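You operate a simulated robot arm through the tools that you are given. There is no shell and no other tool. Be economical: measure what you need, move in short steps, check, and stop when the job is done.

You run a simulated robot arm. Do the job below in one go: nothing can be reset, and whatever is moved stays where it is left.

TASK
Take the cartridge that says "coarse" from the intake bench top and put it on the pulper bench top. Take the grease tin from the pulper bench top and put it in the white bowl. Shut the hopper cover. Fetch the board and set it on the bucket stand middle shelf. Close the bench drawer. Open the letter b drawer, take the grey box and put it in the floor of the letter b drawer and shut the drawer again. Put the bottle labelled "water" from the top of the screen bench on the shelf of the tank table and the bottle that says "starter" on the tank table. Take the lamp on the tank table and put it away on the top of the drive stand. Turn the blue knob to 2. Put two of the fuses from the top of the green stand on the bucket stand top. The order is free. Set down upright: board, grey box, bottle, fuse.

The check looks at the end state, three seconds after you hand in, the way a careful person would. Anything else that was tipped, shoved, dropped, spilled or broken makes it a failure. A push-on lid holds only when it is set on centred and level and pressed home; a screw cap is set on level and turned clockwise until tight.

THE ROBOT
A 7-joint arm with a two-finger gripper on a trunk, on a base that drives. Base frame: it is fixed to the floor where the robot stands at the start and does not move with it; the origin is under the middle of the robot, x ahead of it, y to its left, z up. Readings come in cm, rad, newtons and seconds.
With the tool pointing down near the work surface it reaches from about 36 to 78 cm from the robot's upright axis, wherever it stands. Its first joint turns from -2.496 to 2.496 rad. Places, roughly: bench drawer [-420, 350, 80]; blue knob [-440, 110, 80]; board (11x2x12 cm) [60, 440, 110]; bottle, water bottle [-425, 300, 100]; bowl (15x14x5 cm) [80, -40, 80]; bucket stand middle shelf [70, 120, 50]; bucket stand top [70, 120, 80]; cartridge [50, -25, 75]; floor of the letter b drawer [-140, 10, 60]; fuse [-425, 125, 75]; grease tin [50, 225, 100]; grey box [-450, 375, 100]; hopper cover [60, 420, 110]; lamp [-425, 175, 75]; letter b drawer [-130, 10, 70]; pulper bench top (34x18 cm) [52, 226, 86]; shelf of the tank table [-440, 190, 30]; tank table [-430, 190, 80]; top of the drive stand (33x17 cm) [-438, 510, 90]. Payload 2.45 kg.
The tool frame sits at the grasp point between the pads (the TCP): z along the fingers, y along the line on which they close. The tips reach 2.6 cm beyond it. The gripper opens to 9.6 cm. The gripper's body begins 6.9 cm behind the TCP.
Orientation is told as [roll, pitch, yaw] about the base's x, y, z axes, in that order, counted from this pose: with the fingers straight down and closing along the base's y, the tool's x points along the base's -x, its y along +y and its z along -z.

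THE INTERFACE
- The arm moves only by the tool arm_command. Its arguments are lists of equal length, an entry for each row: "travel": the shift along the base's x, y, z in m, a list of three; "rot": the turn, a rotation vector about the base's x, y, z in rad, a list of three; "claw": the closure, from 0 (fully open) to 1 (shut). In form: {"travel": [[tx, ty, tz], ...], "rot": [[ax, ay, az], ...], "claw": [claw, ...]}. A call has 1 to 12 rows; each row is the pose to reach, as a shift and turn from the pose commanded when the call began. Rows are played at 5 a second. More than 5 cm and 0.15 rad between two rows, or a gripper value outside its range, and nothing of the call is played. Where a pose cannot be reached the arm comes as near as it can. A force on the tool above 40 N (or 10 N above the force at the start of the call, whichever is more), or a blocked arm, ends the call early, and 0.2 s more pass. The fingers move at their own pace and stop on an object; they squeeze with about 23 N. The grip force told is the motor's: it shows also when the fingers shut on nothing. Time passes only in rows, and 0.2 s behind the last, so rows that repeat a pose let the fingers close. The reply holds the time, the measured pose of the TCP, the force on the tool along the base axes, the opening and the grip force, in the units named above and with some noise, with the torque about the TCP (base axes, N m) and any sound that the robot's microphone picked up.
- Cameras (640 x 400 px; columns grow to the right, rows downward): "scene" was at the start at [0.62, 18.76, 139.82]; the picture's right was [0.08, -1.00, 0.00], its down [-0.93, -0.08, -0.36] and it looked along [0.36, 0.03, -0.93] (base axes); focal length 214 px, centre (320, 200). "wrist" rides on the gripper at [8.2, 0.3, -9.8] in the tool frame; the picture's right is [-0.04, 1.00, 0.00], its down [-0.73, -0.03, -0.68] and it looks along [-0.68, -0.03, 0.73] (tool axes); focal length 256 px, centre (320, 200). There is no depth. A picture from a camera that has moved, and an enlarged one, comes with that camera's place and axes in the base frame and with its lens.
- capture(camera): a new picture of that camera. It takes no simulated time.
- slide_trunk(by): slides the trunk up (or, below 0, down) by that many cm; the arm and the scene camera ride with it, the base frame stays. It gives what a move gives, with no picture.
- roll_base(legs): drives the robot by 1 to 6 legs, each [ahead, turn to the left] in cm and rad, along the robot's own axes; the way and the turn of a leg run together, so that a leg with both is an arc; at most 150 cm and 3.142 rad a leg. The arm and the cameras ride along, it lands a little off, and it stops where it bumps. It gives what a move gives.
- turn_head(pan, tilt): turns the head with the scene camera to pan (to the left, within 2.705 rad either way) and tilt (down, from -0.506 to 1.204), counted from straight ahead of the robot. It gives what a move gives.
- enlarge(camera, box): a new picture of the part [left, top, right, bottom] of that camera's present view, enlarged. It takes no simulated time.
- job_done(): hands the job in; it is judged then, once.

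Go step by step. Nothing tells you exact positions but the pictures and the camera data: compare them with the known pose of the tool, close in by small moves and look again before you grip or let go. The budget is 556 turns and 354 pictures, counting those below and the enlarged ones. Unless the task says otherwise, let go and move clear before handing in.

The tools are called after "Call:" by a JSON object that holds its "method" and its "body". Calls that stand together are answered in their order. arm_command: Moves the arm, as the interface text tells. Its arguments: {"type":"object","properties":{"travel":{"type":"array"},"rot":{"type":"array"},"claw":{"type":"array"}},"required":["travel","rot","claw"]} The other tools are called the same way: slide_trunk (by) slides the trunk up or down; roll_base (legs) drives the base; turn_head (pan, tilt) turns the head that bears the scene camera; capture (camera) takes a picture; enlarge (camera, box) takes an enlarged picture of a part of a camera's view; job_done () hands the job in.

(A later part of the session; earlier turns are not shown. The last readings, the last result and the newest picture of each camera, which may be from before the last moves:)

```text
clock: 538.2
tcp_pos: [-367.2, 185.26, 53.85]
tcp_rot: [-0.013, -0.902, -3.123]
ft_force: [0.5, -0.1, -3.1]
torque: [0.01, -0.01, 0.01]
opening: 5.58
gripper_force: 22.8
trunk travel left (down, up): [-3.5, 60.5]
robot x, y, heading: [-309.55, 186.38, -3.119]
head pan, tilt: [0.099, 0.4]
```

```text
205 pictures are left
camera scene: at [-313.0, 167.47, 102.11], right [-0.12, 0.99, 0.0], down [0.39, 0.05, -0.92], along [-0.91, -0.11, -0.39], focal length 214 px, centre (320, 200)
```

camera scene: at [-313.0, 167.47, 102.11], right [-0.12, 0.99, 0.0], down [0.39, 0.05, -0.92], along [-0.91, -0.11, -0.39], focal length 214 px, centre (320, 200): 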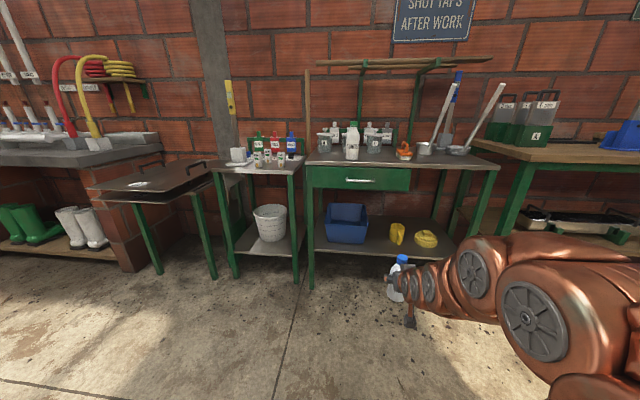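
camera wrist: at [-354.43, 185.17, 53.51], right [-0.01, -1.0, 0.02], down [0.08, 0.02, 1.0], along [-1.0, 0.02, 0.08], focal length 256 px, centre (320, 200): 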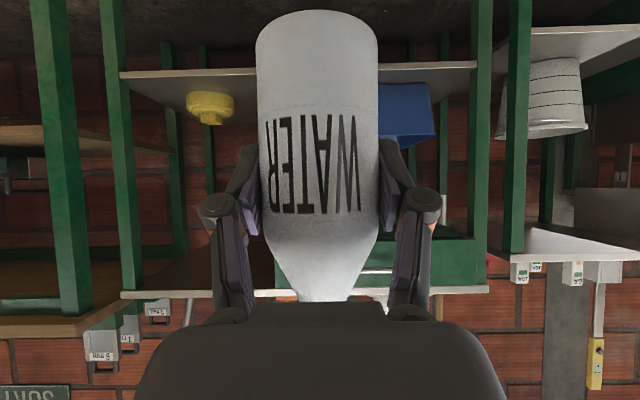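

Call:
{"method": "arm_command", "body": {"travel": [[0, 0.012, -0.043], [0, 0.024, -0.086], [0, 0.035, -0.128]], "rot": [[0, 0, 0], [0, 0, 0], [0, 0, 0]], "claw": [1, 1, 1]}}

Call:
{"method": "roll_base", "body": {"legs": [[38, 0]]}}

Call:
{"method": "capture", "body": {"camera": "wrist"}}

Call:
{"method": "capture", "body": {"camera": "scene"}}

```text
clock: 539.0
tcp_pos: [-369.04, 188.99, 39.83]
tcp_rot: [-0.012, -0.901, -3.119]
ft_force: [-0.2, -0.3, -1.5]
torque: [-0.04, -0.01, -0.01]
opening: 5.59
gripper_force: 23.4
out of reach, approached as far as the arm can: row 2, 3
trunk travel left (down, up): [-3.5, 60.5]
robot x, y, heading: [-309.26, 186.78, -3.12]
head pan, tilt: [0.099, 0.4]
```

```text
clock: 541.4
tcp_pos: [-406.94, 187.78, 39.9]
tcp_rot: [-0.012, -0.9, -3.116]
ft_force: [0.3, -0.4, -2.0]
torque: [0.02, 0.01, 0.01]
opening: 5.62
gripper_force: 22.9
trunk travel left (down, up): [-3.5, 60.5]
robot x, y, heading: [-347.29, 185.94, -3.112]
head pan, tilt: [0.099, 0.4]
```

```text
204 pictures are left
camera wrist: at [-394.24, 187.59, 39.67], right [-0.01, -1.0, 0.02], down [0.08, 0.02, 1.0], along [-1.0, 0.01, 0.08], focal length 256 px, centre (320, 200)
```

wrist: 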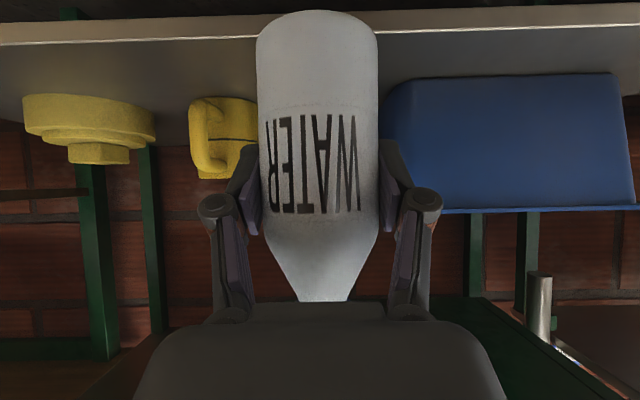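

```text
203 pictures are left
camera scene: at [-350.77, 166.51, 102.11], right [-0.13, 0.99, 0.0], down [0.39, 0.05, -0.92], along [-0.91, -0.12, -0.39], focal length 214 px, centre (320, 200)
```

scene: 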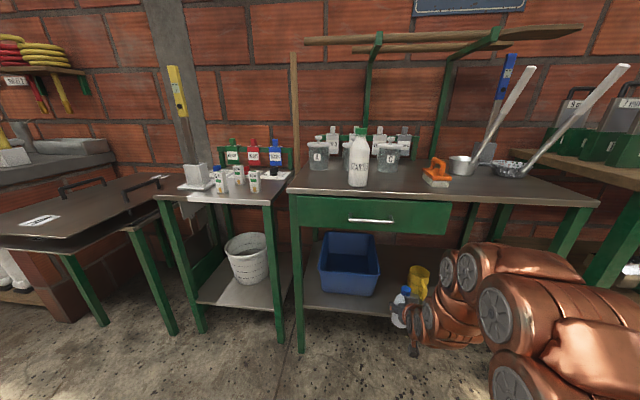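

Call:
{"method": "arm_command", "body": {"travel": [[-0.03, 0.003, 0], [-0.06, 0.006, 0], [-0.09, 0.008, 0], [-0.105, 0.008, 0], [-0.105, 0.008, -0.015], [-0.105, 0.008, -0.025], [-0.105, 0.008, -0.03], [-0.105, 0.008, -0.035], [-0.105, 0.008, -0.04]], "rot": [[0, 0, 0], [0, 0, 0], [0, 0, 0], [0, 0, 0], [0, 0, 0], [0, 0, 0], [0, 0, 0], [0, 0, 0], [0, 0, 0]], "claw": [1, 1, 1, 1, 1, 1, 1, 1, 1]}}

Call:
{"method": "capture", "body": {"camera": "wrist"}}

```text
clock: 543.4
tcp_pos: [-417.59, 188.68, 36.19]
tcp_rot: [-0.011, -0.902, -3.116]
ft_force: [-1.7, -2.3, 17.7]
torque: [-0.13, 0.13, -0.06]
opening: 5.6
gripper_force: 22.9
trunk travel left (down, up): [-3.5, 60.5]
robot x, y, heading: [-346.99, 185.66, -3.111]
head pan, tilt: [0.099, 0.4]
```

```text
202 pictures are left
camera wrist: at [-404.83, 188.4, 35.77], right [-0.01, -1.0, 0.02], down [0.08, 0.02, 1.0], along [-1.0, 0.01, 0.08], focal length 256 px, centre (320, 200)
```

wrist: 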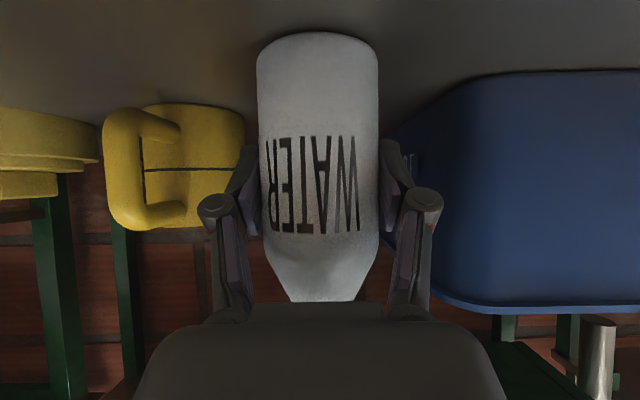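

On the shelf. Open slightly and back out along the tool axis.

Call:
{"method": "arm_command", "body": {"travel": [[0, 0, 0.002], [0, 0, 0.002], [0, 0, 0.002], [0.024, 0, 0.018], [0.05, 0, 0.036], [0.08, 0, 0.05], [0.11, 0, 0.06], [0.15, 0, 0.06]], "rot": [[0, 0, 0], [0, 0, 0], [0, 0, 0], [0, 0, 0], [0, 0, 0], [0, 0, 0], [0, 0, 0], [0, 0, 0]], "claw": [0.22, 0.22, 0.22, 0.22, 0.22, 0.22, 0.22, 0.22]}}

Call:
{"method": "capture", "body": {"camera": "wrist"}}

```text
clock: 545.2
tcp_pos: [-405.92, 187.95, 43.64]
tcp_rot: [-0.012, -0.897, -3.115]
ft_force: [-0.1, 0.7, -0.6]
torque: [-0.01, 0.0, -0.01]
opening: 7.48
gripper_force: 0.1
out of reach, approached as far as the arm can: row 8
trunk travel left (down, up): [-3.5, 60.5]
robot x, y, heading: [-347.17, 185.61, -3.113]
head pan, tilt: [0.099, 0.4]
```

```text
201 pictures are left
camera wrist: at [-393.17, 187.83, 43.36], right [-0.01, -1.0, 0.02], down [0.07, 0.02, 1.0], along [-1.0, 0.01, 0.07], focal length 256 px, centre (320, 200)
```

wrist: 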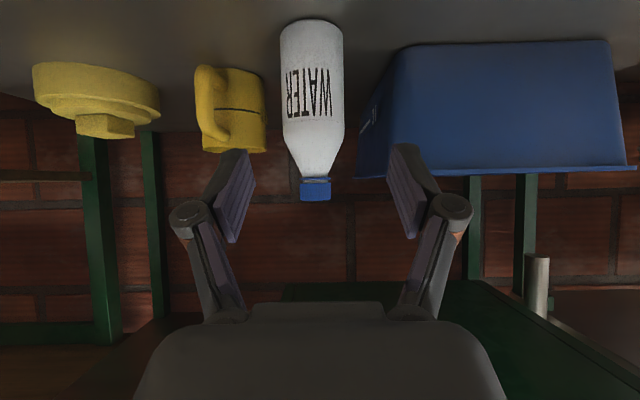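

WATER is on the shelf. Back away, raise the trunk, and move to the green stand (y≈125).

Call:
{"method": "roll_base", "body": {"legs": [[-30, 0]]}}

Call:
{"method": "slide_trunk", "body": {"by": 40}}

Call:
{"method": "slide_trunk", "body": {"by": 20}}

Call:
{"method": "arm_command", "body": {"travel": [[0.01, -0.003, 0.03], [0.02, -0.006, 0.06], [0.03, -0.01, 0.09], [0.04, -0.013, 0.12], [0.05, -0.016, 0.15], [0.06, -0.02, 0.18], [0.07, -0.02, 0.2]], "rot": [[0, -0.13, 0], [0, -0.26, 0], [0, -0.39, 0], [0, -0.52, 0], [0, -0.65, 0], [0, -0.78, 0], [0, -0.9, 0]], "claw": [0, 0, 0, 0, 0, 0, 0]}}

Call:
{"method": "roll_base", "body": {"legs": [[0, 1.541], [60, 0], [0, -1.571], [22, 0]]}}

Call:
{"method": "capture", "body": {"camera": "wrist"}}

Call:
{"method": "turn_head", "body": {"pan": 0.2, "tilt": 0.8}}

Call:
{"method": "capture", "body": {"camera": "scene"}}

```text
clock: 547.2
tcp_pos: [-375.67, 188.76, 43.55]
tcp_rot: [-0.012, -0.898, -3.118]
ft_force: [0.0, -0.3, 0.4]
torque: [0.0, -0.03, 0.04]
opening: 7.5
gripper_force: 0.0
trunk travel left (down, up): [-3.5, 60.5]
robot x, y, heading: [-316.71, 186.34, -3.112]
head pan, tilt: [0.099, 0.4]
```

```text
clock: 551.0
tcp_pos: [-375.71, 188.72, 83.66]
tcp_rot: [-0.012, -0.896, -3.117]
ft_force: [0.1, -0.2, 1.1]
torque: [-0.03, 0.01, 0.0]
opening: 7.5
gripper_force: 0.2
trunk travel left (down, up): [-43.5, 20.5]
robot x, y, heading: [-316.89, 186.5, -3.111]
head pan, tilt: [0.099, 0.4]
```

```text
clock: 553.2
tcp_pos: [-375.78, 188.81, 103.56]
tcp_rot: [-0.012, -0.897, -3.118]
ft_force: [0.7, 0.2, 0.3]
torque: [-0.03, 0.0, 0.0]
opening: 7.46
gripper_force: 0.1
trunk travel left (down, up): [-63.5, 0.5]
robot x, y, heading: [-317.04, 186.33, -3.116]
head pan, tilt: [0.099, 0.4]
```

```text
clock: 554.8
tcp_pos: [-368.59, 186.77, 123.59]
tcp_rot: [0.007, 0.003, -3.126]
ft_force: [0.0, 0.2, 0.0]
torque: [0.04, 0.05, 0.02]
opening: 9.55
gripper_force: 0.2
trunk travel left (down, up): [-63.5, 0.5]
robot x, y, heading: [-316.9, 186.42, -3.11]
head pan, tilt: [0.099, 0.4]
```

```text
clock: 567.1
tcp_pos: [-389.81, 128.13, 123.55]
tcp_rot: [0.007, 0.003, 3.128]
ft_force: [1.0, 1.0, -0.6]
torque: [0.04, 0.01, 0.01]
opening: 9.6
gripper_force: 0.0
trunk travel left (down, up): [-63.5, 0.5]
robot x, y, heading: [-337.76, 126.52, 3.137]
head pan, tilt: [0.099, 0.4]
```

```text
200 pictures are left
camera wrist: at [-381.74, 127.74, 133.4], right [-0.05, -1.0, 0.01], down [-0.73, 0.04, 0.68], along [-0.68, 0.03, -0.74], focal length 256 px, centre (320, 200)
```

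wrist: 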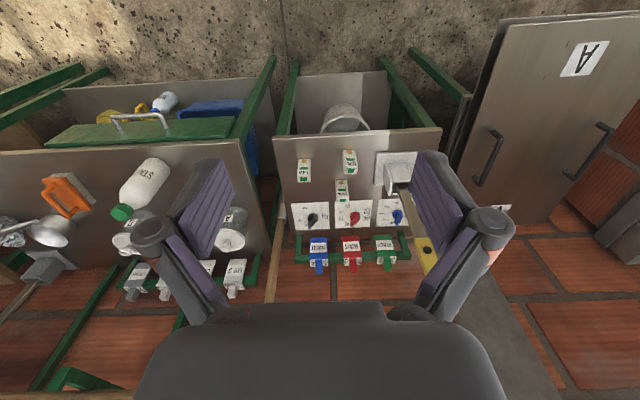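

```text
clock: 568.0
tcp_pos: [-389.91, 128.13, 123.53]
tcp_rot: [0.006, 0.002, 3.127]
ft_force: [0.8, 0.1, 0.3]
torque: [0.0, -0.02, -0.03]
opening: 9.6
gripper_force: 0.1
trunk travel left (down, up): [-63.5, 0.5]
robot x, y, heading: [-337.95, 126.22, 3.135]
head pan, tilt: [0.201, 0.799]
```

```text
199 pictures are left
camera scene: at [-340.98, 106.51, 158.6], right [-0.2, 0.98, 0.0], down [0.7, 0.14, -0.7], along [-0.68, -0.14, -0.72], focal length 214 px, centre (320, 200)
```

scene: 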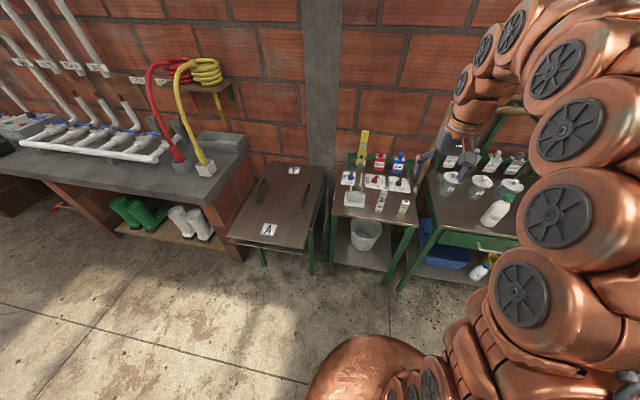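

Call:
{"method": "enlarge", "body": {"camera": "wrist", "box": [270, 110, 430, 270]}}

Call:
{"method": "enlarge", "body": {"camera": "scene", "box": [330, 140, 430, 220]}}

```text
2.50 times, centred on (350, 190) of wrist
camera zoom: at [-381.76, 127.74, 133.39], right [-0.05, -1.0, 0.01], down [-0.74, 0.04, 0.68], along [-0.68, 0.03, -0.74], focal length 640 px, centre (245, 225)
```

zoom: 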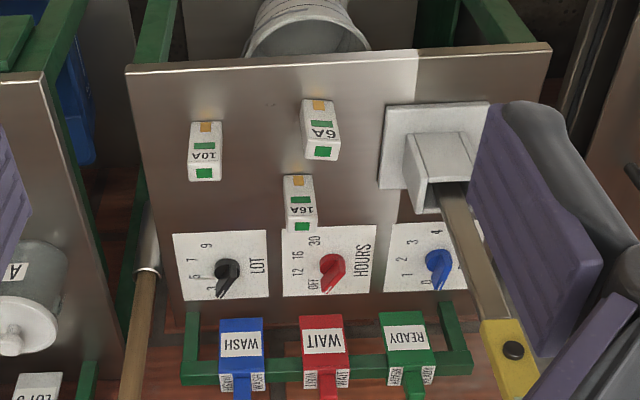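

```text
5.00 times, centred on (380, 180) of scene
camera zoom: at [-340.98, 106.51, 158.6], right [-0.2, 0.98, 0.0], down [0.7, 0.14, -0.7], along [-0.68, -0.14, -0.72], focal length 1072 px, centre (20, 300)
```

zoom: 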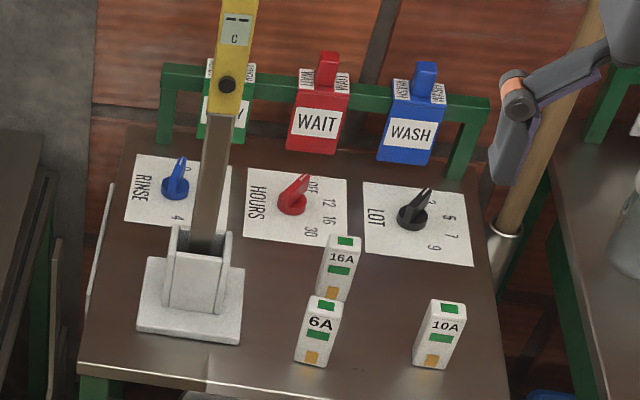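

The blue knob (RINSE, 0–4) points at 0; "2" is toward +y. A tall tool stands in front of it, so I'll come at it from the (+x,+y) side. First reposition the base.

Call:
{"method": "arm_command", "body": {"travel": [[0.03, 0, 0.01], [0.06, 0, 0.02]], "rot": [[0, 0, 0], [0, 0, 0]], "claw": [0, 0]}}

Call:
{"method": "roll_base", "body": {"legs": [[0, -0.41], [36, 0], [0, 0.41]]}}

Call:
{"method": "turn_head", "body": {"pan": 0.25, "tilt": 0.9}}

Call:
{"method": "capture", "body": {"camera": "scene"}}

Call:
{"method": "enlarge", "body": {"camera": "scene", "box": [220, 80, 380, 200]}}

```text
clock: 568.6
tcp_pos: [-383.88, 128.16, 125.49]
tcp_rot: [0.008, 0.003, 3.127]
ft_force: [-0.5, -0.3, -0.6]
torque: [0.02, 0.01, 0.0]
opening: 9.59
gripper_force: 0.1
trunk travel left (down, up): [-63.5, 0.5]
robot x, y, heading: [-338.37, 126.17, 3.142]
head pan, tilt: [0.201, 0.799]
```

```text
clock: 573.3
tcp_pos: [-416.99, 141.98, 125.55]
tcp_rot: [0.008, 0.004, 3.134]
ft_force: [0.2, -0.2, 0.4]
torque: [0.03, 0.0, 0.04]
opening: 9.61
gripper_force: 0.0
trunk travel left (down, up): [-63.5, 0.5]
robot x, y, heading: [-371.23, 140.26, -3.137]
head pan, tilt: [0.201, 0.799]
```

```text
clock: 574.0
tcp_pos: [-416.96, 142.06, 125.5]
tcp_rot: [0.007, 0.001, 3.135]
ft_force: [0.3, 0.4, 0.9]
torque: [0.01, 0.0, 0.02]
opening: 9.61
gripper_force: 0.0
trunk travel left (down, up): [-63.5, 0.5]
robot x, y, heading: [-371.26, 140.47, -3.132]
head pan, tilt: [0.25, 0.901]
```

```text
196 pictures are left
camera scene: at [-373.3, 120.5, 157.81], right [-0.25, 0.97, 0.0], down [0.76, 0.2, -0.62], along [-0.6, -0.16, -0.78], focal length 214 px, centre (320, 200)
```

scene: 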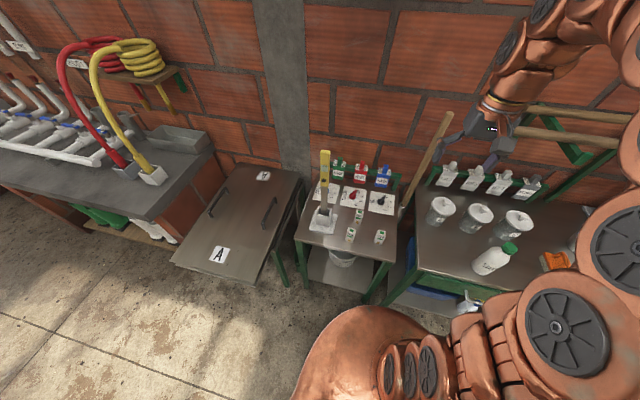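

```text
3.33 times, centred on (300, 140) of scene
camera zoom: at [-373.3, 120.5, 157.81], right [-0.25, 0.97, 0.0], down [0.76, 0.2, -0.62], along [-0.6, -0.16, -0.78], focal length 715 px, centre (387, 400)
```

zoom: 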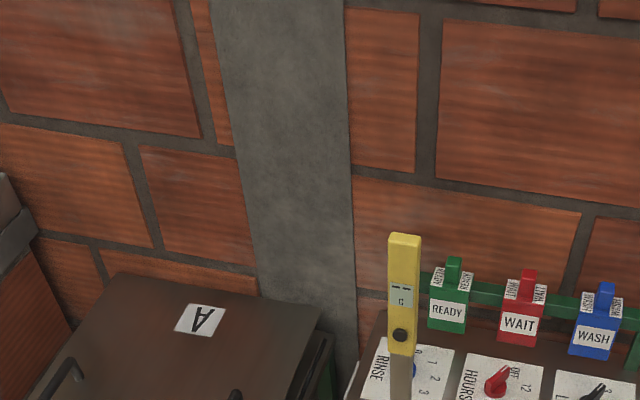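

Call:
{"method": "arm_command", "body": {"travel": [[-0.01, -0.02, -0.02], [-0.02, -0.04, -0.04], [-0.03, -0.06, -0.06]], "rot": [[0, 0, 0.14], [0, 0, 0.28], [0, 0, 0.42]], "claw": [0, 0, 0]}}

Call:
{"method": "capture", "body": {"camera": "wrist"}}

```text
clock: 574.8
tcp_pos: [-419.85, 136.07, 119.58]
tcp_rot: [0.008, 0.002, -2.726]
ft_force: [-0.1, 0.2, 1.1]
torque: [0.01, 0.01, 0.02]
opening: 9.57
gripper_force: 0.1
trunk travel left (down, up): [-63.5, 0.5]
robot x, y, heading: [-370.84, 140.54, -3.139]
head pan, tilt: [0.25, 0.901]
```

```text
194 pictures are left
camera wrist: at [-412.4, 139.11, 129.31], right [0.37, -0.93, 0.01], down [-0.69, -0.27, 0.68], along [-0.63, -0.25, -0.74], focal length 256 px, centre (320, 200)
```

wrist: 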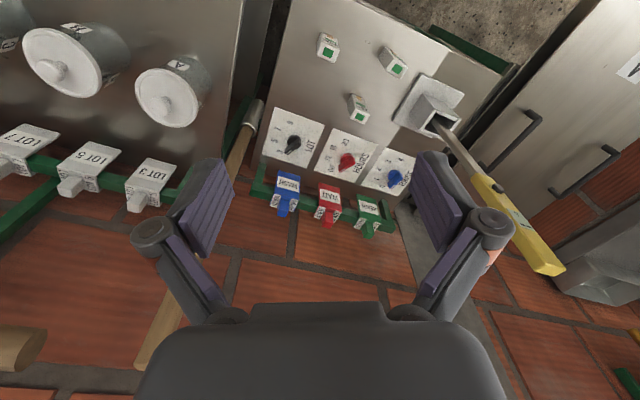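

Call:
{"method": "enlarge", "body": {"camera": "wrist", "box": [340, 130, 430, 240]}}

```text
3.64 times, centred on (385, 185) of wrist
camera zoom: at [-412.4, 139.11, 129.31], right [0.37, -0.93, 0.01], down [-0.69, -0.27, 0.68], along [-0.63, -0.25, -0.74], focal length 931 px, centre (84, 254)
```

zoom: 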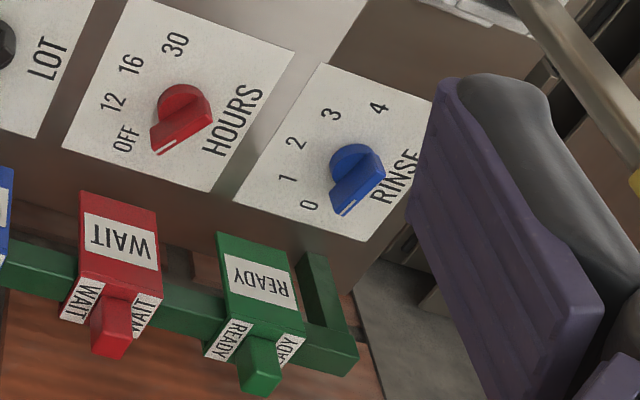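

The knob is a bar-type grip at about (-440.5,109) with 0 at the back and 2 toward +y. I'll approach from above with a slight lean so the wrist clears the tall tool.

Call:
{"method": "arm_command", "body": {"travel": [[-0.04, -0.02, 0], [-0.08, -0.04, 0], [-0.12, -0.065, 0], [-0.155, -0.1, 0], [-0.18, -0.14, 0], [-0.2, -0.185, 0], [-0.205, -0.23, 0], [-0.205, -0.265, -0.02], [-0.205, -0.268, -0.06]], "rot": [[0, 0, -0.04], [0, 0, -0.08], [-0.04, -0.01, -0.12], [-0.08, -0.02, -0.16], [-0.12, -0.035, -0.2], [-0.16, -0.05, -0.24], [-0.2, -0.06, -0.28], [-0.2375, -0.075, -0.3], [-0.2375, -0.075, -0.3]], "claw": [0.4, 0.4, 0.4, 0.4, 0.4, 0.4, 0.4, 0.4, 0.4]}}

Call:
{"method": "capture", "body": {"camera": "wrist"}}

Call:
{"method": "turn_head", "body": {"pan": 0.3, "tilt": 0.7}}

Call:
{"method": "enlarge", "body": {"camera": "scene", "box": [200, 80, 480, 260]}}

```text
clock: 576.8
tcp_pos: [-439.53, 109.91, 114.23]
tcp_rot: [0.259, 0.009, -3.03]
ft_force: [1.0, 0.1, 1.9]
torque: [0.03, 0.08, -0.05]
opening: 5.75
gripper_force: 0.0
out of reach, approached as far as the arm can: row 6, 7, 8, 9
trunk travel left (down, up): [-63.5, 0.5]
robot x, y, heading: [-371.19, 140.42, -3.137]
head pan, tilt: [0.25, 0.901]
```

```text
192 pictures are left
camera wrist: at [-431.69, 112.88, 123.88], right [0.07, -0.96, 0.25], down [-0.76, 0.12, 0.64], along [-0.65, -0.24, -0.72], focal length 256 px, centre (320, 200)
```

wrist: 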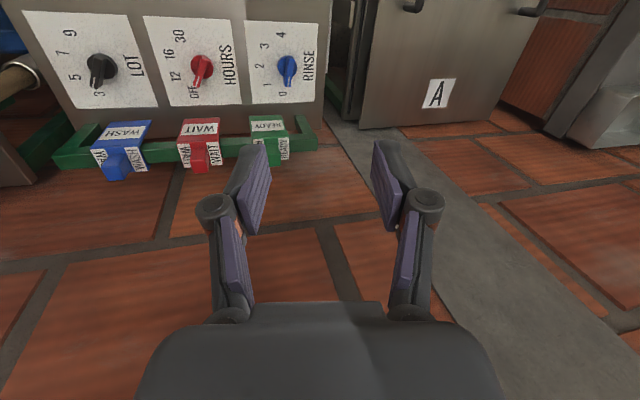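

```text
clock: 577.5
tcp_pos: [-439.48, 109.85, 114.12]
tcp_rot: [0.256, 0.013, -3.028]
ft_force: [0.0, 0.2, 0.3]
torque: [-0.02, -0.01, 0.05]
opening: 5.74
gripper_force: 0.1
trunk travel left (down, up): [-63.5, 0.5]
robot x, y, heading: [-371.09, 140.65, -3.14]
head pan, tilt: [0.3, 0.7]
```

```text
2.22 times, centred on (340, 170) of scene
camera zoom: at [-374.1, 119.83, 159.41], right [-0.3, 0.95, 0.0], down [0.61, 0.19, -0.76], along [-0.73, -0.23, -0.64], focal length 477 px, centre (276, 267)
```

zoom: 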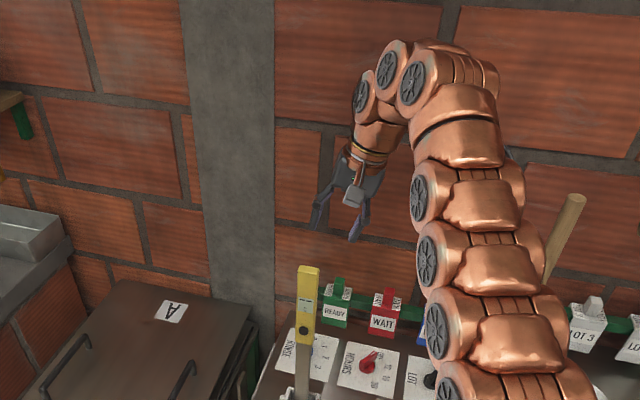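

The arm stays clear of the tall tool. Descend partway and re-measure the knob.

Call:
{"method": "arm_command", "body": {"travel": [[-0.005, -0.006, -0.04], [-0.01, -0.013, -0.08], [-0.015, -0.02, -0.12], [-0.018, -0.025, -0.16]], "rot": [[0, 0, 0], [0, 0, 0], [0, 0, 0], [0, 0, 0]], "claw": [0.4, 0.4, 0.4, 0.4]}}

Call:
{"method": "capture", "body": {"camera": "wrist"}}

```text
clock: 578.5
tcp_pos: [-441.36, 107.29, 98.15]
tcp_rot: [0.256, 0.013, -3.028]
ft_force: [0.2, -0.3, 0.4]
torque: [-0.01, -0.02, 0.0]
opening: 5.73
gripper_force: 0.0
trunk travel left (down, up): [-63.5, 0.5]
robot x, y, heading: [-370.98, 140.82, -3.133]
head pan, tilt: [0.3, 0.7]
```

```text
190 pictures are left
camera wrist: at [-433.62, 110.42, 107.9], right [0.07, -0.97, 0.25], down [-0.76, 0.11, 0.64], along [-0.65, -0.23, -0.73], focal length 256 px, centre (320, 200)
```

wrist: 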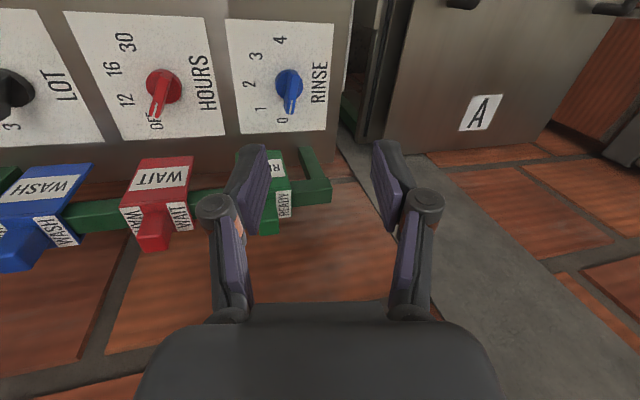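

Call:
{"method": "arm_command", "body": {"travel": [[-0.002, -0.004, -0.04], [-0.004, -0.006, -0.08], [-0.004, -0.006, -0.11], [-0.004, -0.006, -0.13]], "rot": [[0, 0, 0], [0, 0, 0], [0, 0, 0], [0, 0, 0]], "claw": [0.45, 0.45, 0.45, 0.45]}}

Call:
{"method": "capture", "body": {"camera": "wrist"}}

```text
clock: 579.5
tcp_pos: [-441.64, 106.62, 85.07]
tcp_rot: [0.254, 0.012, -3.028]
ft_force: [-0.3, 0.1, 0.8]
torque: [0.0, 0.02, -0.02]
opening: 5.27
gripper_force: 0.1
trunk travel left (down, up): [-63.5, 0.5]
robot x, y, heading: [-371.2, 140.53, -3.134]
head pan, tilt: [0.3, 0.7]
```

```text
189 pictures are left
camera wrist: at [-433.95, 109.72, 94.79], right [0.07, -0.97, 0.25], down [-0.76, 0.11, 0.64], along [-0.65, -0.23, -0.73], focal length 256 px, centre (320, 200)
```

wrist: 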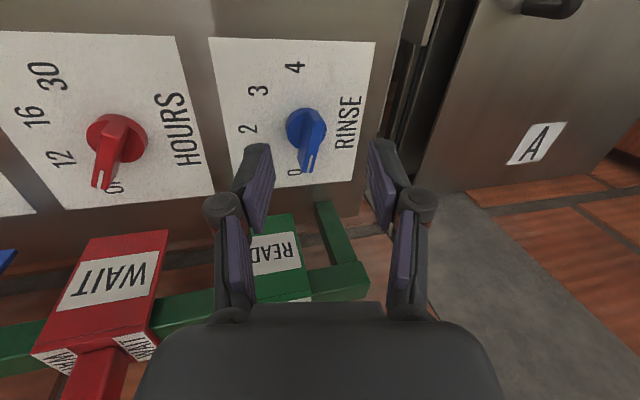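

Call:
{"method": "arm_command", "body": {"travel": [[0.004, 0.002, -0.008], [0.004, 0.002, -0.015], [0.004, 0.002, -0.02], [0.004, 0.002, -0.024], [0.004, 0.002, -0.024], [0.004, 0.002, -0.024], [0.004, 0.002, -0.024]], "rot": [[0, 0, 0], [0, 0, 0], [0, 0, 0], [0, 0, 0], [0, 0, 0], [0, 0, 0], [0, 0, 0]], "claw": [0.45, 0.45, 0.45, 0.45, 1, 1, 1]}}

Call:
{"method": "capture", "body": {"camera": "wrist"}}

```text
clock: 581.1
tcp_pos: [-441.23, 106.75, 82.65]
tcp_rot: [0.255, 0.012, -3.028]
ft_force: [-0.3, -0.7, 0.1]
torque: [-0.05, 0.02, 0.0]
opening: 0.01
gripper_force: 19.3
trunk travel left (down, up): [-63.5, 0.5]
robot x, y, heading: [-371.18, 140.38, -3.138]
head pan, tilt: [0.3, 0.7]
```

```text
188 pictures are left
camera wrist: at [-433.59, 109.89, 92.39], right [0.07, -0.97, 0.25], down [-0.76, 0.11, 0.64], along [-0.65, -0.23, -0.73], focal length 256 px, centre (320, 200)
```

wrist: 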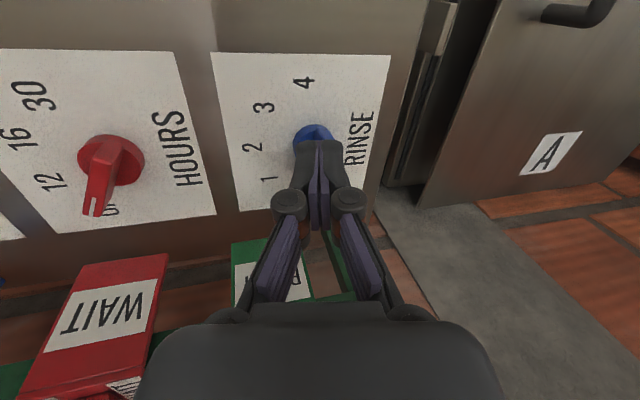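

The knob is lower than assumed (panel z≈74). Open, re-centre to (-443.5,105.8) and descend with another check.

Call:
{"method": "arm_command", "body": {"travel": [[0, 0, 0.015], [0, 0, 0.02], [-0.01, -0.005, 0.02], [-0.02, -0.009, 0.02], [-0.022, -0.009, 0.0], [-0.022, -0.009, -0.01]], "rot": [[0, 0, 0], [0, 0, 0], [0, 0, 0], [0, 0, 0], [0, 0, 0], [0, 0, 0]], "claw": [0.5, 0.5, 0.5, 0.5, 0.5, 0.5]}}

Call:
{"method": "capture", "body": {"camera": "wrist"}}

```text
clock: 582.5
tcp_pos: [-443.5, 105.96, 81.68]
tcp_rot: [0.256, 0.013, -3.027]
ft_force: [-0.3, 0.4, 0.0]
torque: [-0.03, 0.03, 0.0]
opening: 4.78
gripper_force: 0.1
trunk travel left (down, up): [-63.5, 0.5]
robot x, y, heading: [-370.79, 140.42, -3.135]
head pan, tilt: [0.3, 0.7]
```

```text
187 pictures are left
camera wrist: at [-435.75, 109.01, 91.39], right [0.07, -0.97, 0.25], down [-0.76, 0.11, 0.64], along [-0.65, -0.23, -0.73], focal length 256 px, centre (320, 200)
```

wrist: 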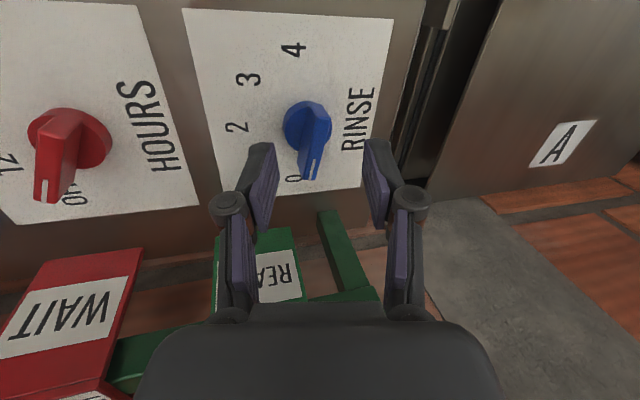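

Good: dial centre is (-443.5,105.3), panel z≈74.4. Descend and pinch.

Call:
{"method": "arm_command", "body": {"travel": [[0, -0.003, -0.012], [0, -0.003, -0.024], [0, -0.003, -0.032], [0, -0.003, -0.038], [0, -0.003, -0.038], [0, -0.003, -0.038], [0, -0.003, -0.038]], "rot": [[0, 0, 0], [0, 0, 0], [0, 0, 0], [0, 0, 0], [0, 0, 0], [0, 0, 0], [0, 0, 0]], "claw": [0.5, 0.5, 0.5, 0.5, 1, 1, 1]}}

Call:
{"method": "capture", "body": {"camera": "wrist"}}

```text
clock: 584.1
tcp_pos: [-443.43, 105.81, 77.87]
tcp_rot: [0.253, 0.015, -3.029]
ft_force: [4.1, 9.9, -0.4]
torque: [0.62, -0.1, -0.35]
opening: 3.09
gripper_force: 23.5
trunk travel left (down, up): [-63.5, 0.5]
robot x, y, heading: [-370.96, 140.23, -3.133]
head pan, tilt: [0.3, 0.7]
```

```text
186 pictures are left
camera wrist: at [-435.76, 108.88, 87.54], right [0.06, -0.97, 0.25], down [-0.76, 0.12, 0.64], along [-0.65, -0.23, -0.73], focal length 256 px, centre (320, 200)
```

wrist: 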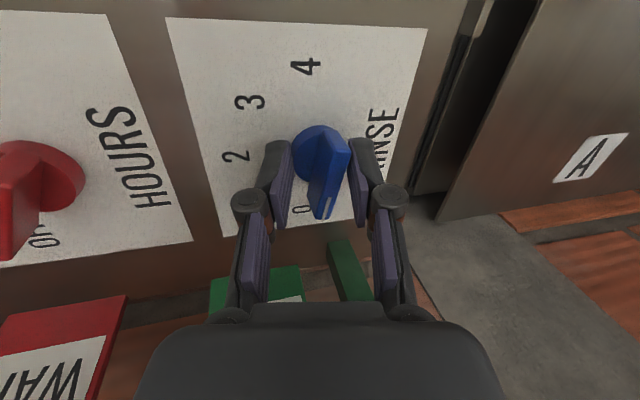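

Knob disc is gripped. Turn clockwise about the tool axis, first half.

Call:
{"method": "arm_command", "body": {"travel": [[0, 0, 0], [0, 0, 0], [0, 0, 0], [0, 0, 0], [0, 0, 0]], "rot": [[0.0059, -0.035, -0.1355], [0.0118, -0.07, -0.271], [0.0177, -0.105, -0.4065], [0.0236, -0.14, -0.542], [0.0295, -0.175, -0.6775]], "claw": [1, 1, 1, 1, 1]}}

Call:
{"method": "capture", "body": {"camera": "wrist"}}

Call:
{"method": "enlarge", "body": {"camera": "scene", "box": [200, 80, 480, 260]}}

```text
clock: 585.3
tcp_pos: [-443.53, 105.32, 78.21]
tcp_rot: [0.195, 0.173, 2.57]
ft_force: [-13.2, -18.9, 24.4]
torque: [0.19, 0.24, 0.03]
opening: 1.3
gripper_force: 22.8
trunk travel left (down, up): [-63.5, 0.5]
robot x, y, heading: [-371.19, 140.22, -3.135]
head pan, tilt: [0.3, 0.7]
```

```text
185 pictures are left
camera wrist: at [-437.32, 103.23, 89.14], right [-0.59, -0.79, 0.18], down [-0.62, 0.59, 0.52], along [-0.52, 0.2, -0.83], focal length 256 px, centre (320, 200)
```

wrist: 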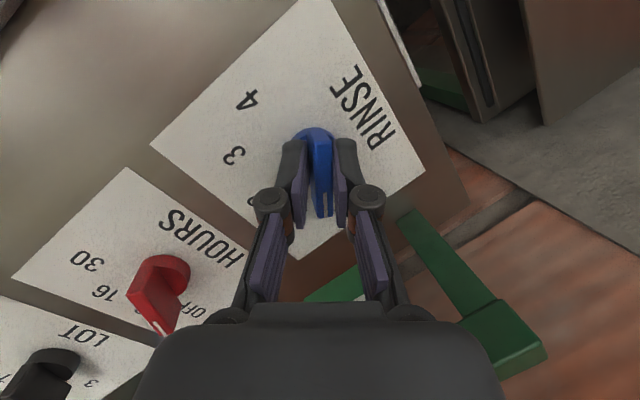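

```text
2.22 times, centred on (340, 170) of scene
camera zoom: at [-374.01, 119.78, 159.44], right [-0.3, 0.95, 0.0], down [0.61, 0.19, -0.77], along [-0.73, -0.23, -0.64], focal length 477 px, centre (276, 267)
```

zoom: 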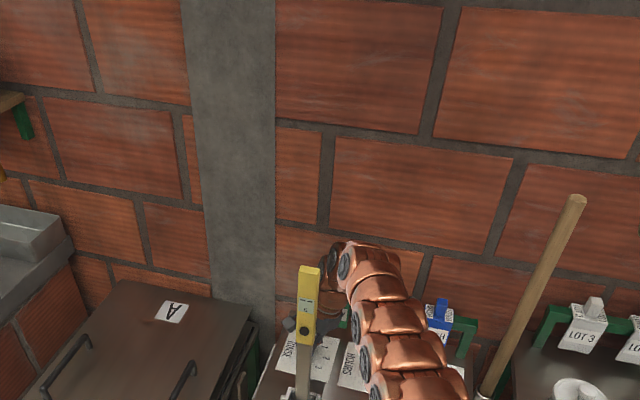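

The bar is now pinched and turning (pointer ≈ 136°, i.e. at 1). Continue.

Call:
{"method": "arm_command", "body": {"travel": [[0, 0.001, 0.001], [0, 0.002, 0.002], [0, 0.003, 0.002], [0, 0.003, 0.002], [0, 0.003, 0.002], [0, 0.003, 0.002]], "rot": [[0.0056, -0.034, -0.128], [0.0112, -0.068, -0.256], [0.0168, -0.102, -0.384], [0.0224, -0.136, -0.512], [0.028, -0.17, -0.64], [0.034, -0.204, -0.768]], "claw": [1, 1, 1, 1, 1, 1]}}

Call:
{"method": "capture", "body": {"camera": "wrist"}}

```text
clock: 585.8
tcp_pos: [-443.48, 105.35, 78.2]
tcp_rot: [0.163, 0.205, 2.408]
ft_force: [-3.0, -2.7, -1.4]
torque: [-0.07, -0.6, -0.05]
opening: 1.24
gripper_force: 22.9
trunk travel left (down, up): [-63.5, 0.5]
robot x, y, heading: [-371.46, 140.31, -3.133]
head pan, tilt: [0.3, 0.7]
stopped in row 2: the force on the tool passed its limit at 45 N (the readings are from after the stop); the commanded pose is now the measured one
```

```text
183 pictures are left
camera wrist: at [-438.25, 102.25, 89.37], right [-0.71, -0.68, 0.15], down [-0.54, 0.68, 0.5], along [-0.45, 0.28, -0.85], focal length 256 px, centre (320, 200)
```

wrist: 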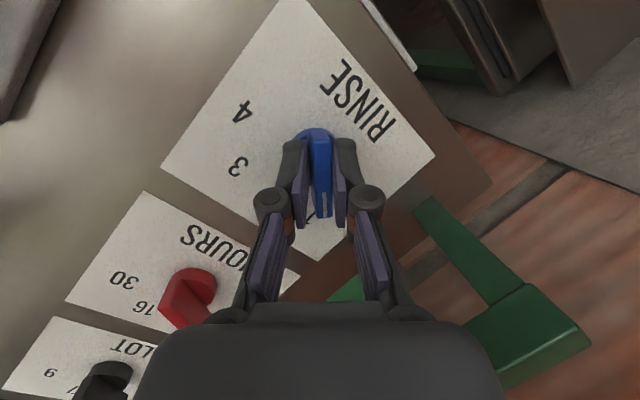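

Call:
{"method": "arm_command", "body": {"travel": [[0, 0, 0.002], [0, 0, 0.003], [0, 0.001, 0.003], [0, 0.002, 0.003]], "rot": [[0.004, -0.025, -0.096], [0.008, -0.05, -0.192], [0.012, -0.075, -0.288], [0.016, -0.1, -0.384]], "claw": [1, 1, 1, 1]}}

Call:
{"method": "capture", "body": {"camera": "wrist"}}

```text
clock: 586.8
tcp_pos: [-443.6, 105.28, 78.46]
tcp_rot: [0.073, 0.252, 2.003]
ft_force: [-14.8, -18.9, -4.5]
torque: [0.08, 0.02, -0.02]
opening: 1.04
gripper_force: 22.7
trunk travel left (down, up): [-63.5, 0.5]
robot x, y, heading: [-370.96, 139.97, -3.132]
head pan, tilt: [0.3, 0.7]
```

```text
182 pictures are left
camera wrist: at [-441.0, 100.55, 90.05], right [-0.93, -0.36, 0.06], down [-0.3, 0.83, 0.47], along [-0.22, 0.42, -0.88], focal length 256 px, centre (320, 200)
```

wrist: 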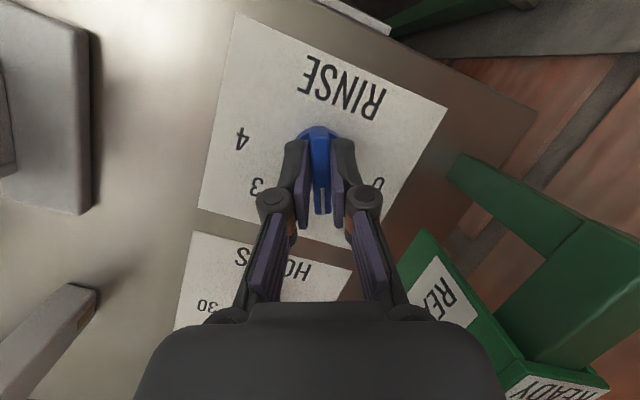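

Call:
{"method": "arm_command", "body": {"travel": [[0.001, 0.001, 0.001], [0.001, 0.002, 0.001], [0.001, 0.002, 0.001], [0.001, 0.002, 0.001]], "rot": [[0.004, -0.025, -0.09], [0.008, -0.05, -0.18], [0.012, -0.075, -0.27], [0.016, -0.1, -0.36]], "claw": [1, 1, 1, 1]}}

Call:
{"method": "capture", "body": {"camera": "wrist"}}

```text
clock: 587.8
tcp_pos: [-443.53, 105.86, 78.53]
tcp_rot: [-0.031, 0.259, 1.612]
ft_force: [-22.4, -15.6, 3.5]
torque: [-0.43, 0.63, -0.23]
opening: 1.03
gripper_force: 23.4
trunk travel left (down, up): [-63.5, 0.5]
robot x, y, heading: [-371.14, 140.45, -3.134]
head pan, tilt: [0.3, 0.7]
```

```text
181 pictures are left
camera wrist: at [-444.03, 100.4, 90.17], right [-1.0, -0.01, -0.04], down [-0.03, 0.88, 0.47], along [0.03, 0.47, -0.88], focal length 256 px, centre (320, 200)
```

wrist: 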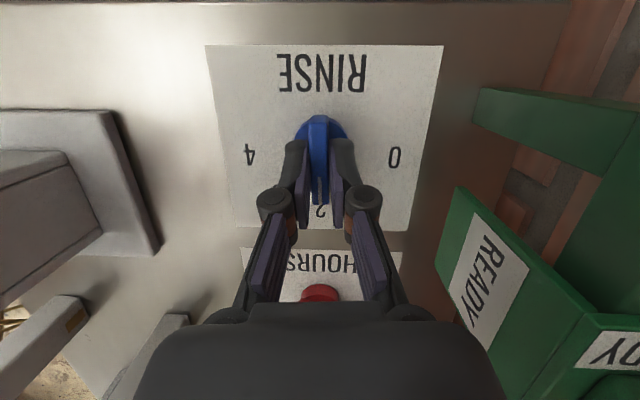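

Pointer is at 2. Release and lift away along the tool axis.

Call:
{"method": "arm_command", "body": {"travel": [[0, 0, 0], [0, 0, 0], [-0.001, 0.005, 0.02], [-0.002, 0.011, 0.045], [-0.003, 0.02, 0.09], [0.0, 0.03, 0.13], [0.0, 0.05, 0.17]], "rot": [[0, 0, 0], [0, 0, 0], [0, 0, 0], [0, 0, 0], [0, 0, 0], [0, 0, 0], [0, 0, 0.1]], "claw": [0.6, 0.6, 0.6, 0.6, 0.6, 0.6, 0.6]}}

Call:
{"method": "capture", "body": {"camera": "wrist"}}

```text
clock: 589.4
tcp_pos: [-443.45, 110.82, 95.7]
tcp_rot: [-0.032, 0.259, 1.715]
ft_force: [0.2, -0.4, -0.5]
torque: [0.01, -0.01, -0.01]
opening: 3.85
gripper_force: 0.1
trunk travel left (down, up): [-63.5, 0.5]
robot x, y, heading: [-371.31, 141.01, -3.136]
head pan, tilt: [0.3, 0.7]
```

```text
180 pictures are left
camera wrist: at [-443.27, 105.43, 107.22], right [-0.99, -0.11, -0.04], down [-0.12, 0.87, 0.47], along [-0.02, 0.47, -0.88], focal length 256 px, centre (320, 200)
```

wrist: 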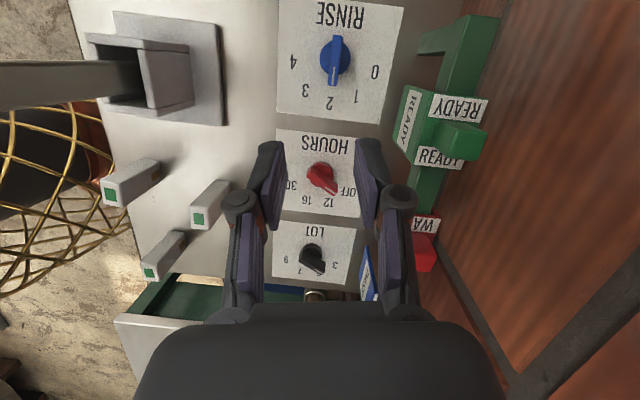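

The knob reads 2. Now straighten the hand and move over the fuses; taking the 10A fuse first.

Call:
{"method": "arm_command", "body": {"travel": [[0.01, 0.03, 0.03], [0.03, 0.06, 0.06], [0.06, 0.09, 0.08], [0.09, 0.12, 0.1]], "rot": [[0.08, 0, 0], [0.17, 0.007, 0], [0.258, 0.014, 0], [0.258, 0.014, 0]], "claw": [0.3, 0.3, 0.3, 0.3]}}

Call:
{"method": "arm_command", "body": {"travel": [[0.01, 0.005, 0], [0.02, 0.01, 0], [0.03, 0.015, 0], [0.04, 0.02, 0], [0.05, 0.025, 0], [0.06, 0.03, 0], [0.07, 0.035, 0], [0.08, 0.04, 0], [0.09, 0.045, 0], [0.1, 0.05, 0]], "rot": [[0, 0, 0.14], [0, 0, 0.28], [0, 0, 0.42], [0, 0, 0.56], [0, 0, 0.7], [0, 0, 0.84], [0, 0, 0.98], [0, 0, 1.12], [0, 0, 1.26], [0, 0, 1.4]], "claw": [0.3, 0.3, 0.3, 0.3, 0.3, 0.3, 0.3, 0.3, 0.3, 0.3]}}

Call:
{"method": "capture", "body": {"camera": "wrist"}}

```text
clock: 590.4
tcp_pos: [-434.56, 122.88, 105.62]
tcp_rot: [-0.052, -0.001, 1.713]
ft_force: [0.0, 0.0, -0.8]
torque: [0.01, -0.03, -0.04]
opening: 6.74
gripper_force: 0.0
trunk travel left (down, up): [-63.5, 0.5]
robot x, y, heading: [-370.65, 140.09, -3.139]
head pan, tilt: [0.3, 0.7]
```

```text
clock: 592.6
tcp_pos: [-424.45, 127.82, 105.62]
tcp_rot: [-0.055, 0.0, 3.115]
ft_force: [-0.1, -0.2, 0.0]
torque: [0.01, 0.0, 0.02]
opening: 6.71
gripper_force: 0.1
trunk travel left (down, up): [-63.5, 0.5]
robot x, y, heading: [-371.21, 140.26, -3.139]
head pan, tilt: [0.3, 0.7]
```

```text
179 pictures are left
camera wrist: at [-416.34, 126.71, 115.36], right [-0.07, -1.0, -0.06], down [-0.73, 0.01, 0.68], along [-0.68, 0.09, -0.73], focal length 256 px, centre (320, 200)
```

wrist: 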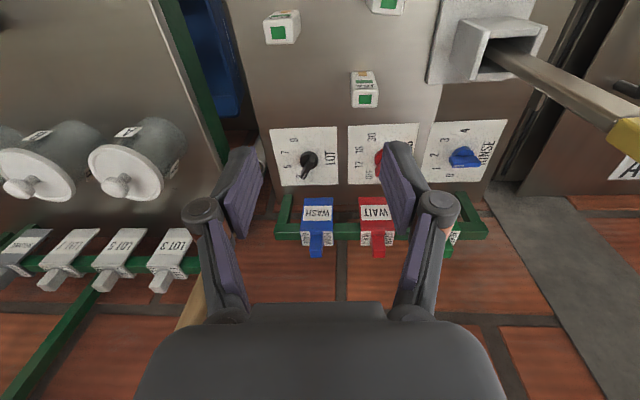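

Call:
{"method": "arm_command", "body": {"travel": [[0.015, 0.03, -0.03], [0.03, 0.058, -0.06], [0.03, 0.058, -0.1]], "rot": [[-0.03, 0, 0], [-0.057, 0, 0.02], [-0.057, 0, 0.025]], "claw": [0.3, 0.3, 0.3]}}

Call:
{"method": "capture", "body": {"camera": "wrist"}}

```text
clock: 593.4
tcp_pos: [-421.36, 133.4, 95.64]
tcp_rot: [0.001, 0.002, 3.139]
ft_force: [0.1, -0.1, 0.8]
torque: [-0.02, 0.02, -0.05]
opening: 6.7
gripper_force: 0.0
trunk travel left (down, up): [-63.5, 0.5]
robot x, y, heading: [-371.09, 140.33, -3.135]
head pan, tilt: [0.3, 0.7]
```

```text
178 pictures are left
camera wrist: at [-413.25, 133.17, 105.5], right [-0.04, -1.0, 0.0], down [-0.73, 0.03, 0.68], along [-0.68, 0.03, -0.74], focal length 256 px, centre (320, 200)
```

wrist: 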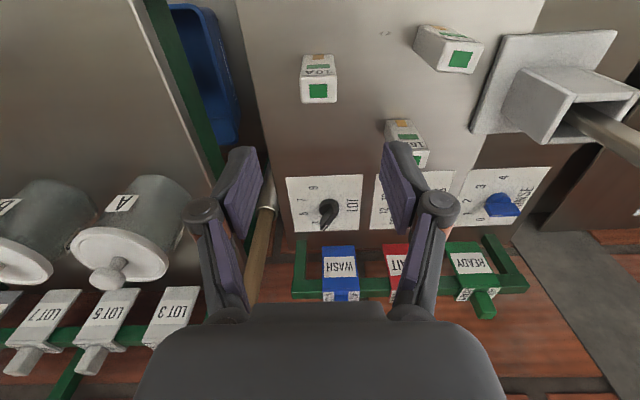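

Call:
{"method": "arm_command", "body": {"travel": [[-0.003, 0.002, -0.04], [-0.003, 0.002, -0.08], [-0.003, 0.002, -0.12], [-0.003, 0.002, -0.16], [-0.003, 0.002, -0.16], [-0.003, 0.002, -0.16], [-0.003, 0.002, -0.16]], "rot": [[0, 0, 0], [0, 0, 0], [0, 0, 0], [0, 0, 0], [0, 0, 0], [0, 0, 0], [0, 0, 0]], "claw": [0.3, 0.3, 0.3, 0.3, 1, 1, 1]}}

Call:
{"method": "capture", "body": {"camera": "wrist"}}

```text
clock: 595.0
tcp_pos: [-421.79, 133.91, 79.64]
tcp_rot: [0.001, 0.001, 3.134]
ft_force: [0.2, 0.1, 1.5]
torque: [-0.03, -0.02, 0.02]
opening: 3.34
gripper_force: 23.1
trunk travel left (down, up): [-63.5, 0.5]
robot x, y, heading: [-371.21, 140.55, -3.136]
head pan, tilt: [0.3, 0.7]
```

```text
177 pictures are left
camera wrist: at [-413.66, 133.43, 89.53], right [-0.04, -1.0, 0.0], down [-0.73, 0.03, 0.68], along [-0.68, 0.03, -0.74], focal length 256 px, centre (320, 200)
```

wrist: 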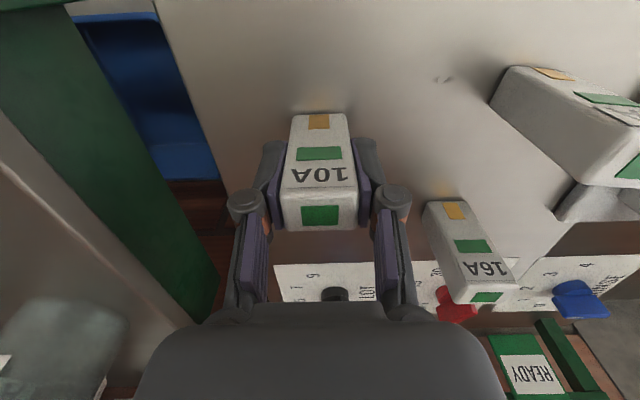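

Fuse 10A gripped. Lift, retract and drive east to the bucket stand.

Call:
{"method": "arm_command", "body": {"travel": [[0, 0, 0.04], [0, 0, 0.085], [0, 0, 0.13], [0, 0, 0.175], [0, 0.005, 0.22], [0, 0.01, 0.26], [0.0, 0.03, 0.3], [0.0, 0.06, 0.33]], "rot": [[0, 0, 0], [0, 0, 0], [0, 0, 0], [0, 0, 0], [0, 0, 0], [0, 0, 0], [0, 0, 0], [0, 0, 0]], "claw": [1, 1, 1, 1, 1, 1, 1, 1]}}

Call:
{"method": "roll_base", "body": {"legs": [[-40, 0], [0, -1.571], [60, 0], [0, -1.571], [145, 0], [145, 0]]}}

Call:
{"method": "roll_base", "body": {"legs": [[0, -1.571], [74, 0], [0, 1.571]]}}

Call:
{"method": "turn_head", "body": {"pan": 0.0, "tilt": 0.8}}

Call:
{"method": "enlarge", "body": {"camera": "scene", "box": [220, 90, 440, 250]}}

```text
clock: 596.8
tcp_pos: [-421.77, 139.83, 112.5]
tcp_rot: [0.001, 0.004, 3.138]
ft_force: [-0.7, -0.5, -0.9]
torque: [0.03, -0.01, 0.0]
opening: 3.32
gripper_force: 22.6
trunk travel left (down, up): [-63.5, 0.5]
robot x, y, heading: [-371.59, 140.64, -3.135]
head pan, tilt: [0.3, 0.7]
```

```text
clock: 623.6
tcp_pos: [9.31, 194.87, 112.61]
tcp_rot: [0.002, 0.001, -0.025]
ft_force: [-0.2, 0.6, -0.5]
torque: [-0.02, 0.03, 0.02]
opening: 3.33
gripper_force: 23.1
trunk travel left (down, up): [-63.5, 0.5]
robot x, y, heading: [-41.43, 195.33, -0.015]
head pan, tilt: [0.3, 0.7]
```

```text
clock: 635.3
tcp_pos: [8.18, 119.99, 112.55]
tcp_rot: [0.002, 0.001, -0.027]
ft_force: [-0.2, 0.6, -0.6]
torque: [-0.01, 0.04, -0.01]
opening: 3.35
gripper_force: 22.7
trunk travel left (down, up): [-63.5, 0.5]
robot x, y, heading: [-42.49, 120.71, -0.018]
head pan, tilt: [0.3, 0.7]
```

```text
clock: 636.1
tcp_pos: [8.24, 119.81, 112.52]
tcp_rot: [0.003, 0.002, -0.029]
ft_force: [0.3, -0.3, -1.6]
torque: [-0.02, 0.02, -0.03]
opening: 3.32
gripper_force: 23.0
trunk travel left (down, up): [-63.5, 0.5]
robot x, y, heading: [-42.42, 120.43, -0.02]
head pan, tilt: [0.0, 0.799]
```

```text
2.50 times, centred on (330, 170) of scene
camera zoom: at [-39.02, 138.75, 158.6], right [-0.02, -1.0, 0.0], down [-0.72, 0.01, -0.7], along [0.7, -0.01, -0.72], focal length 536 px, centre (295, 275)
```

zoom: 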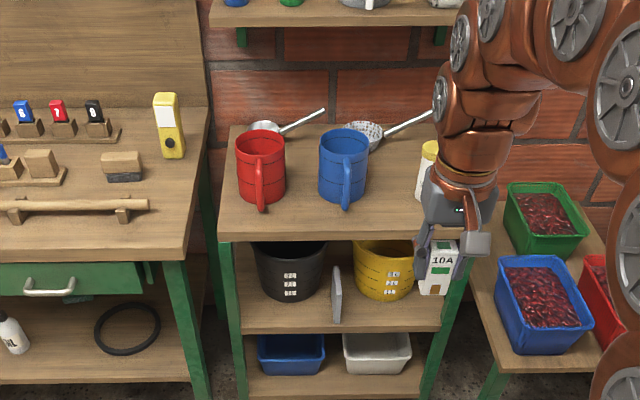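

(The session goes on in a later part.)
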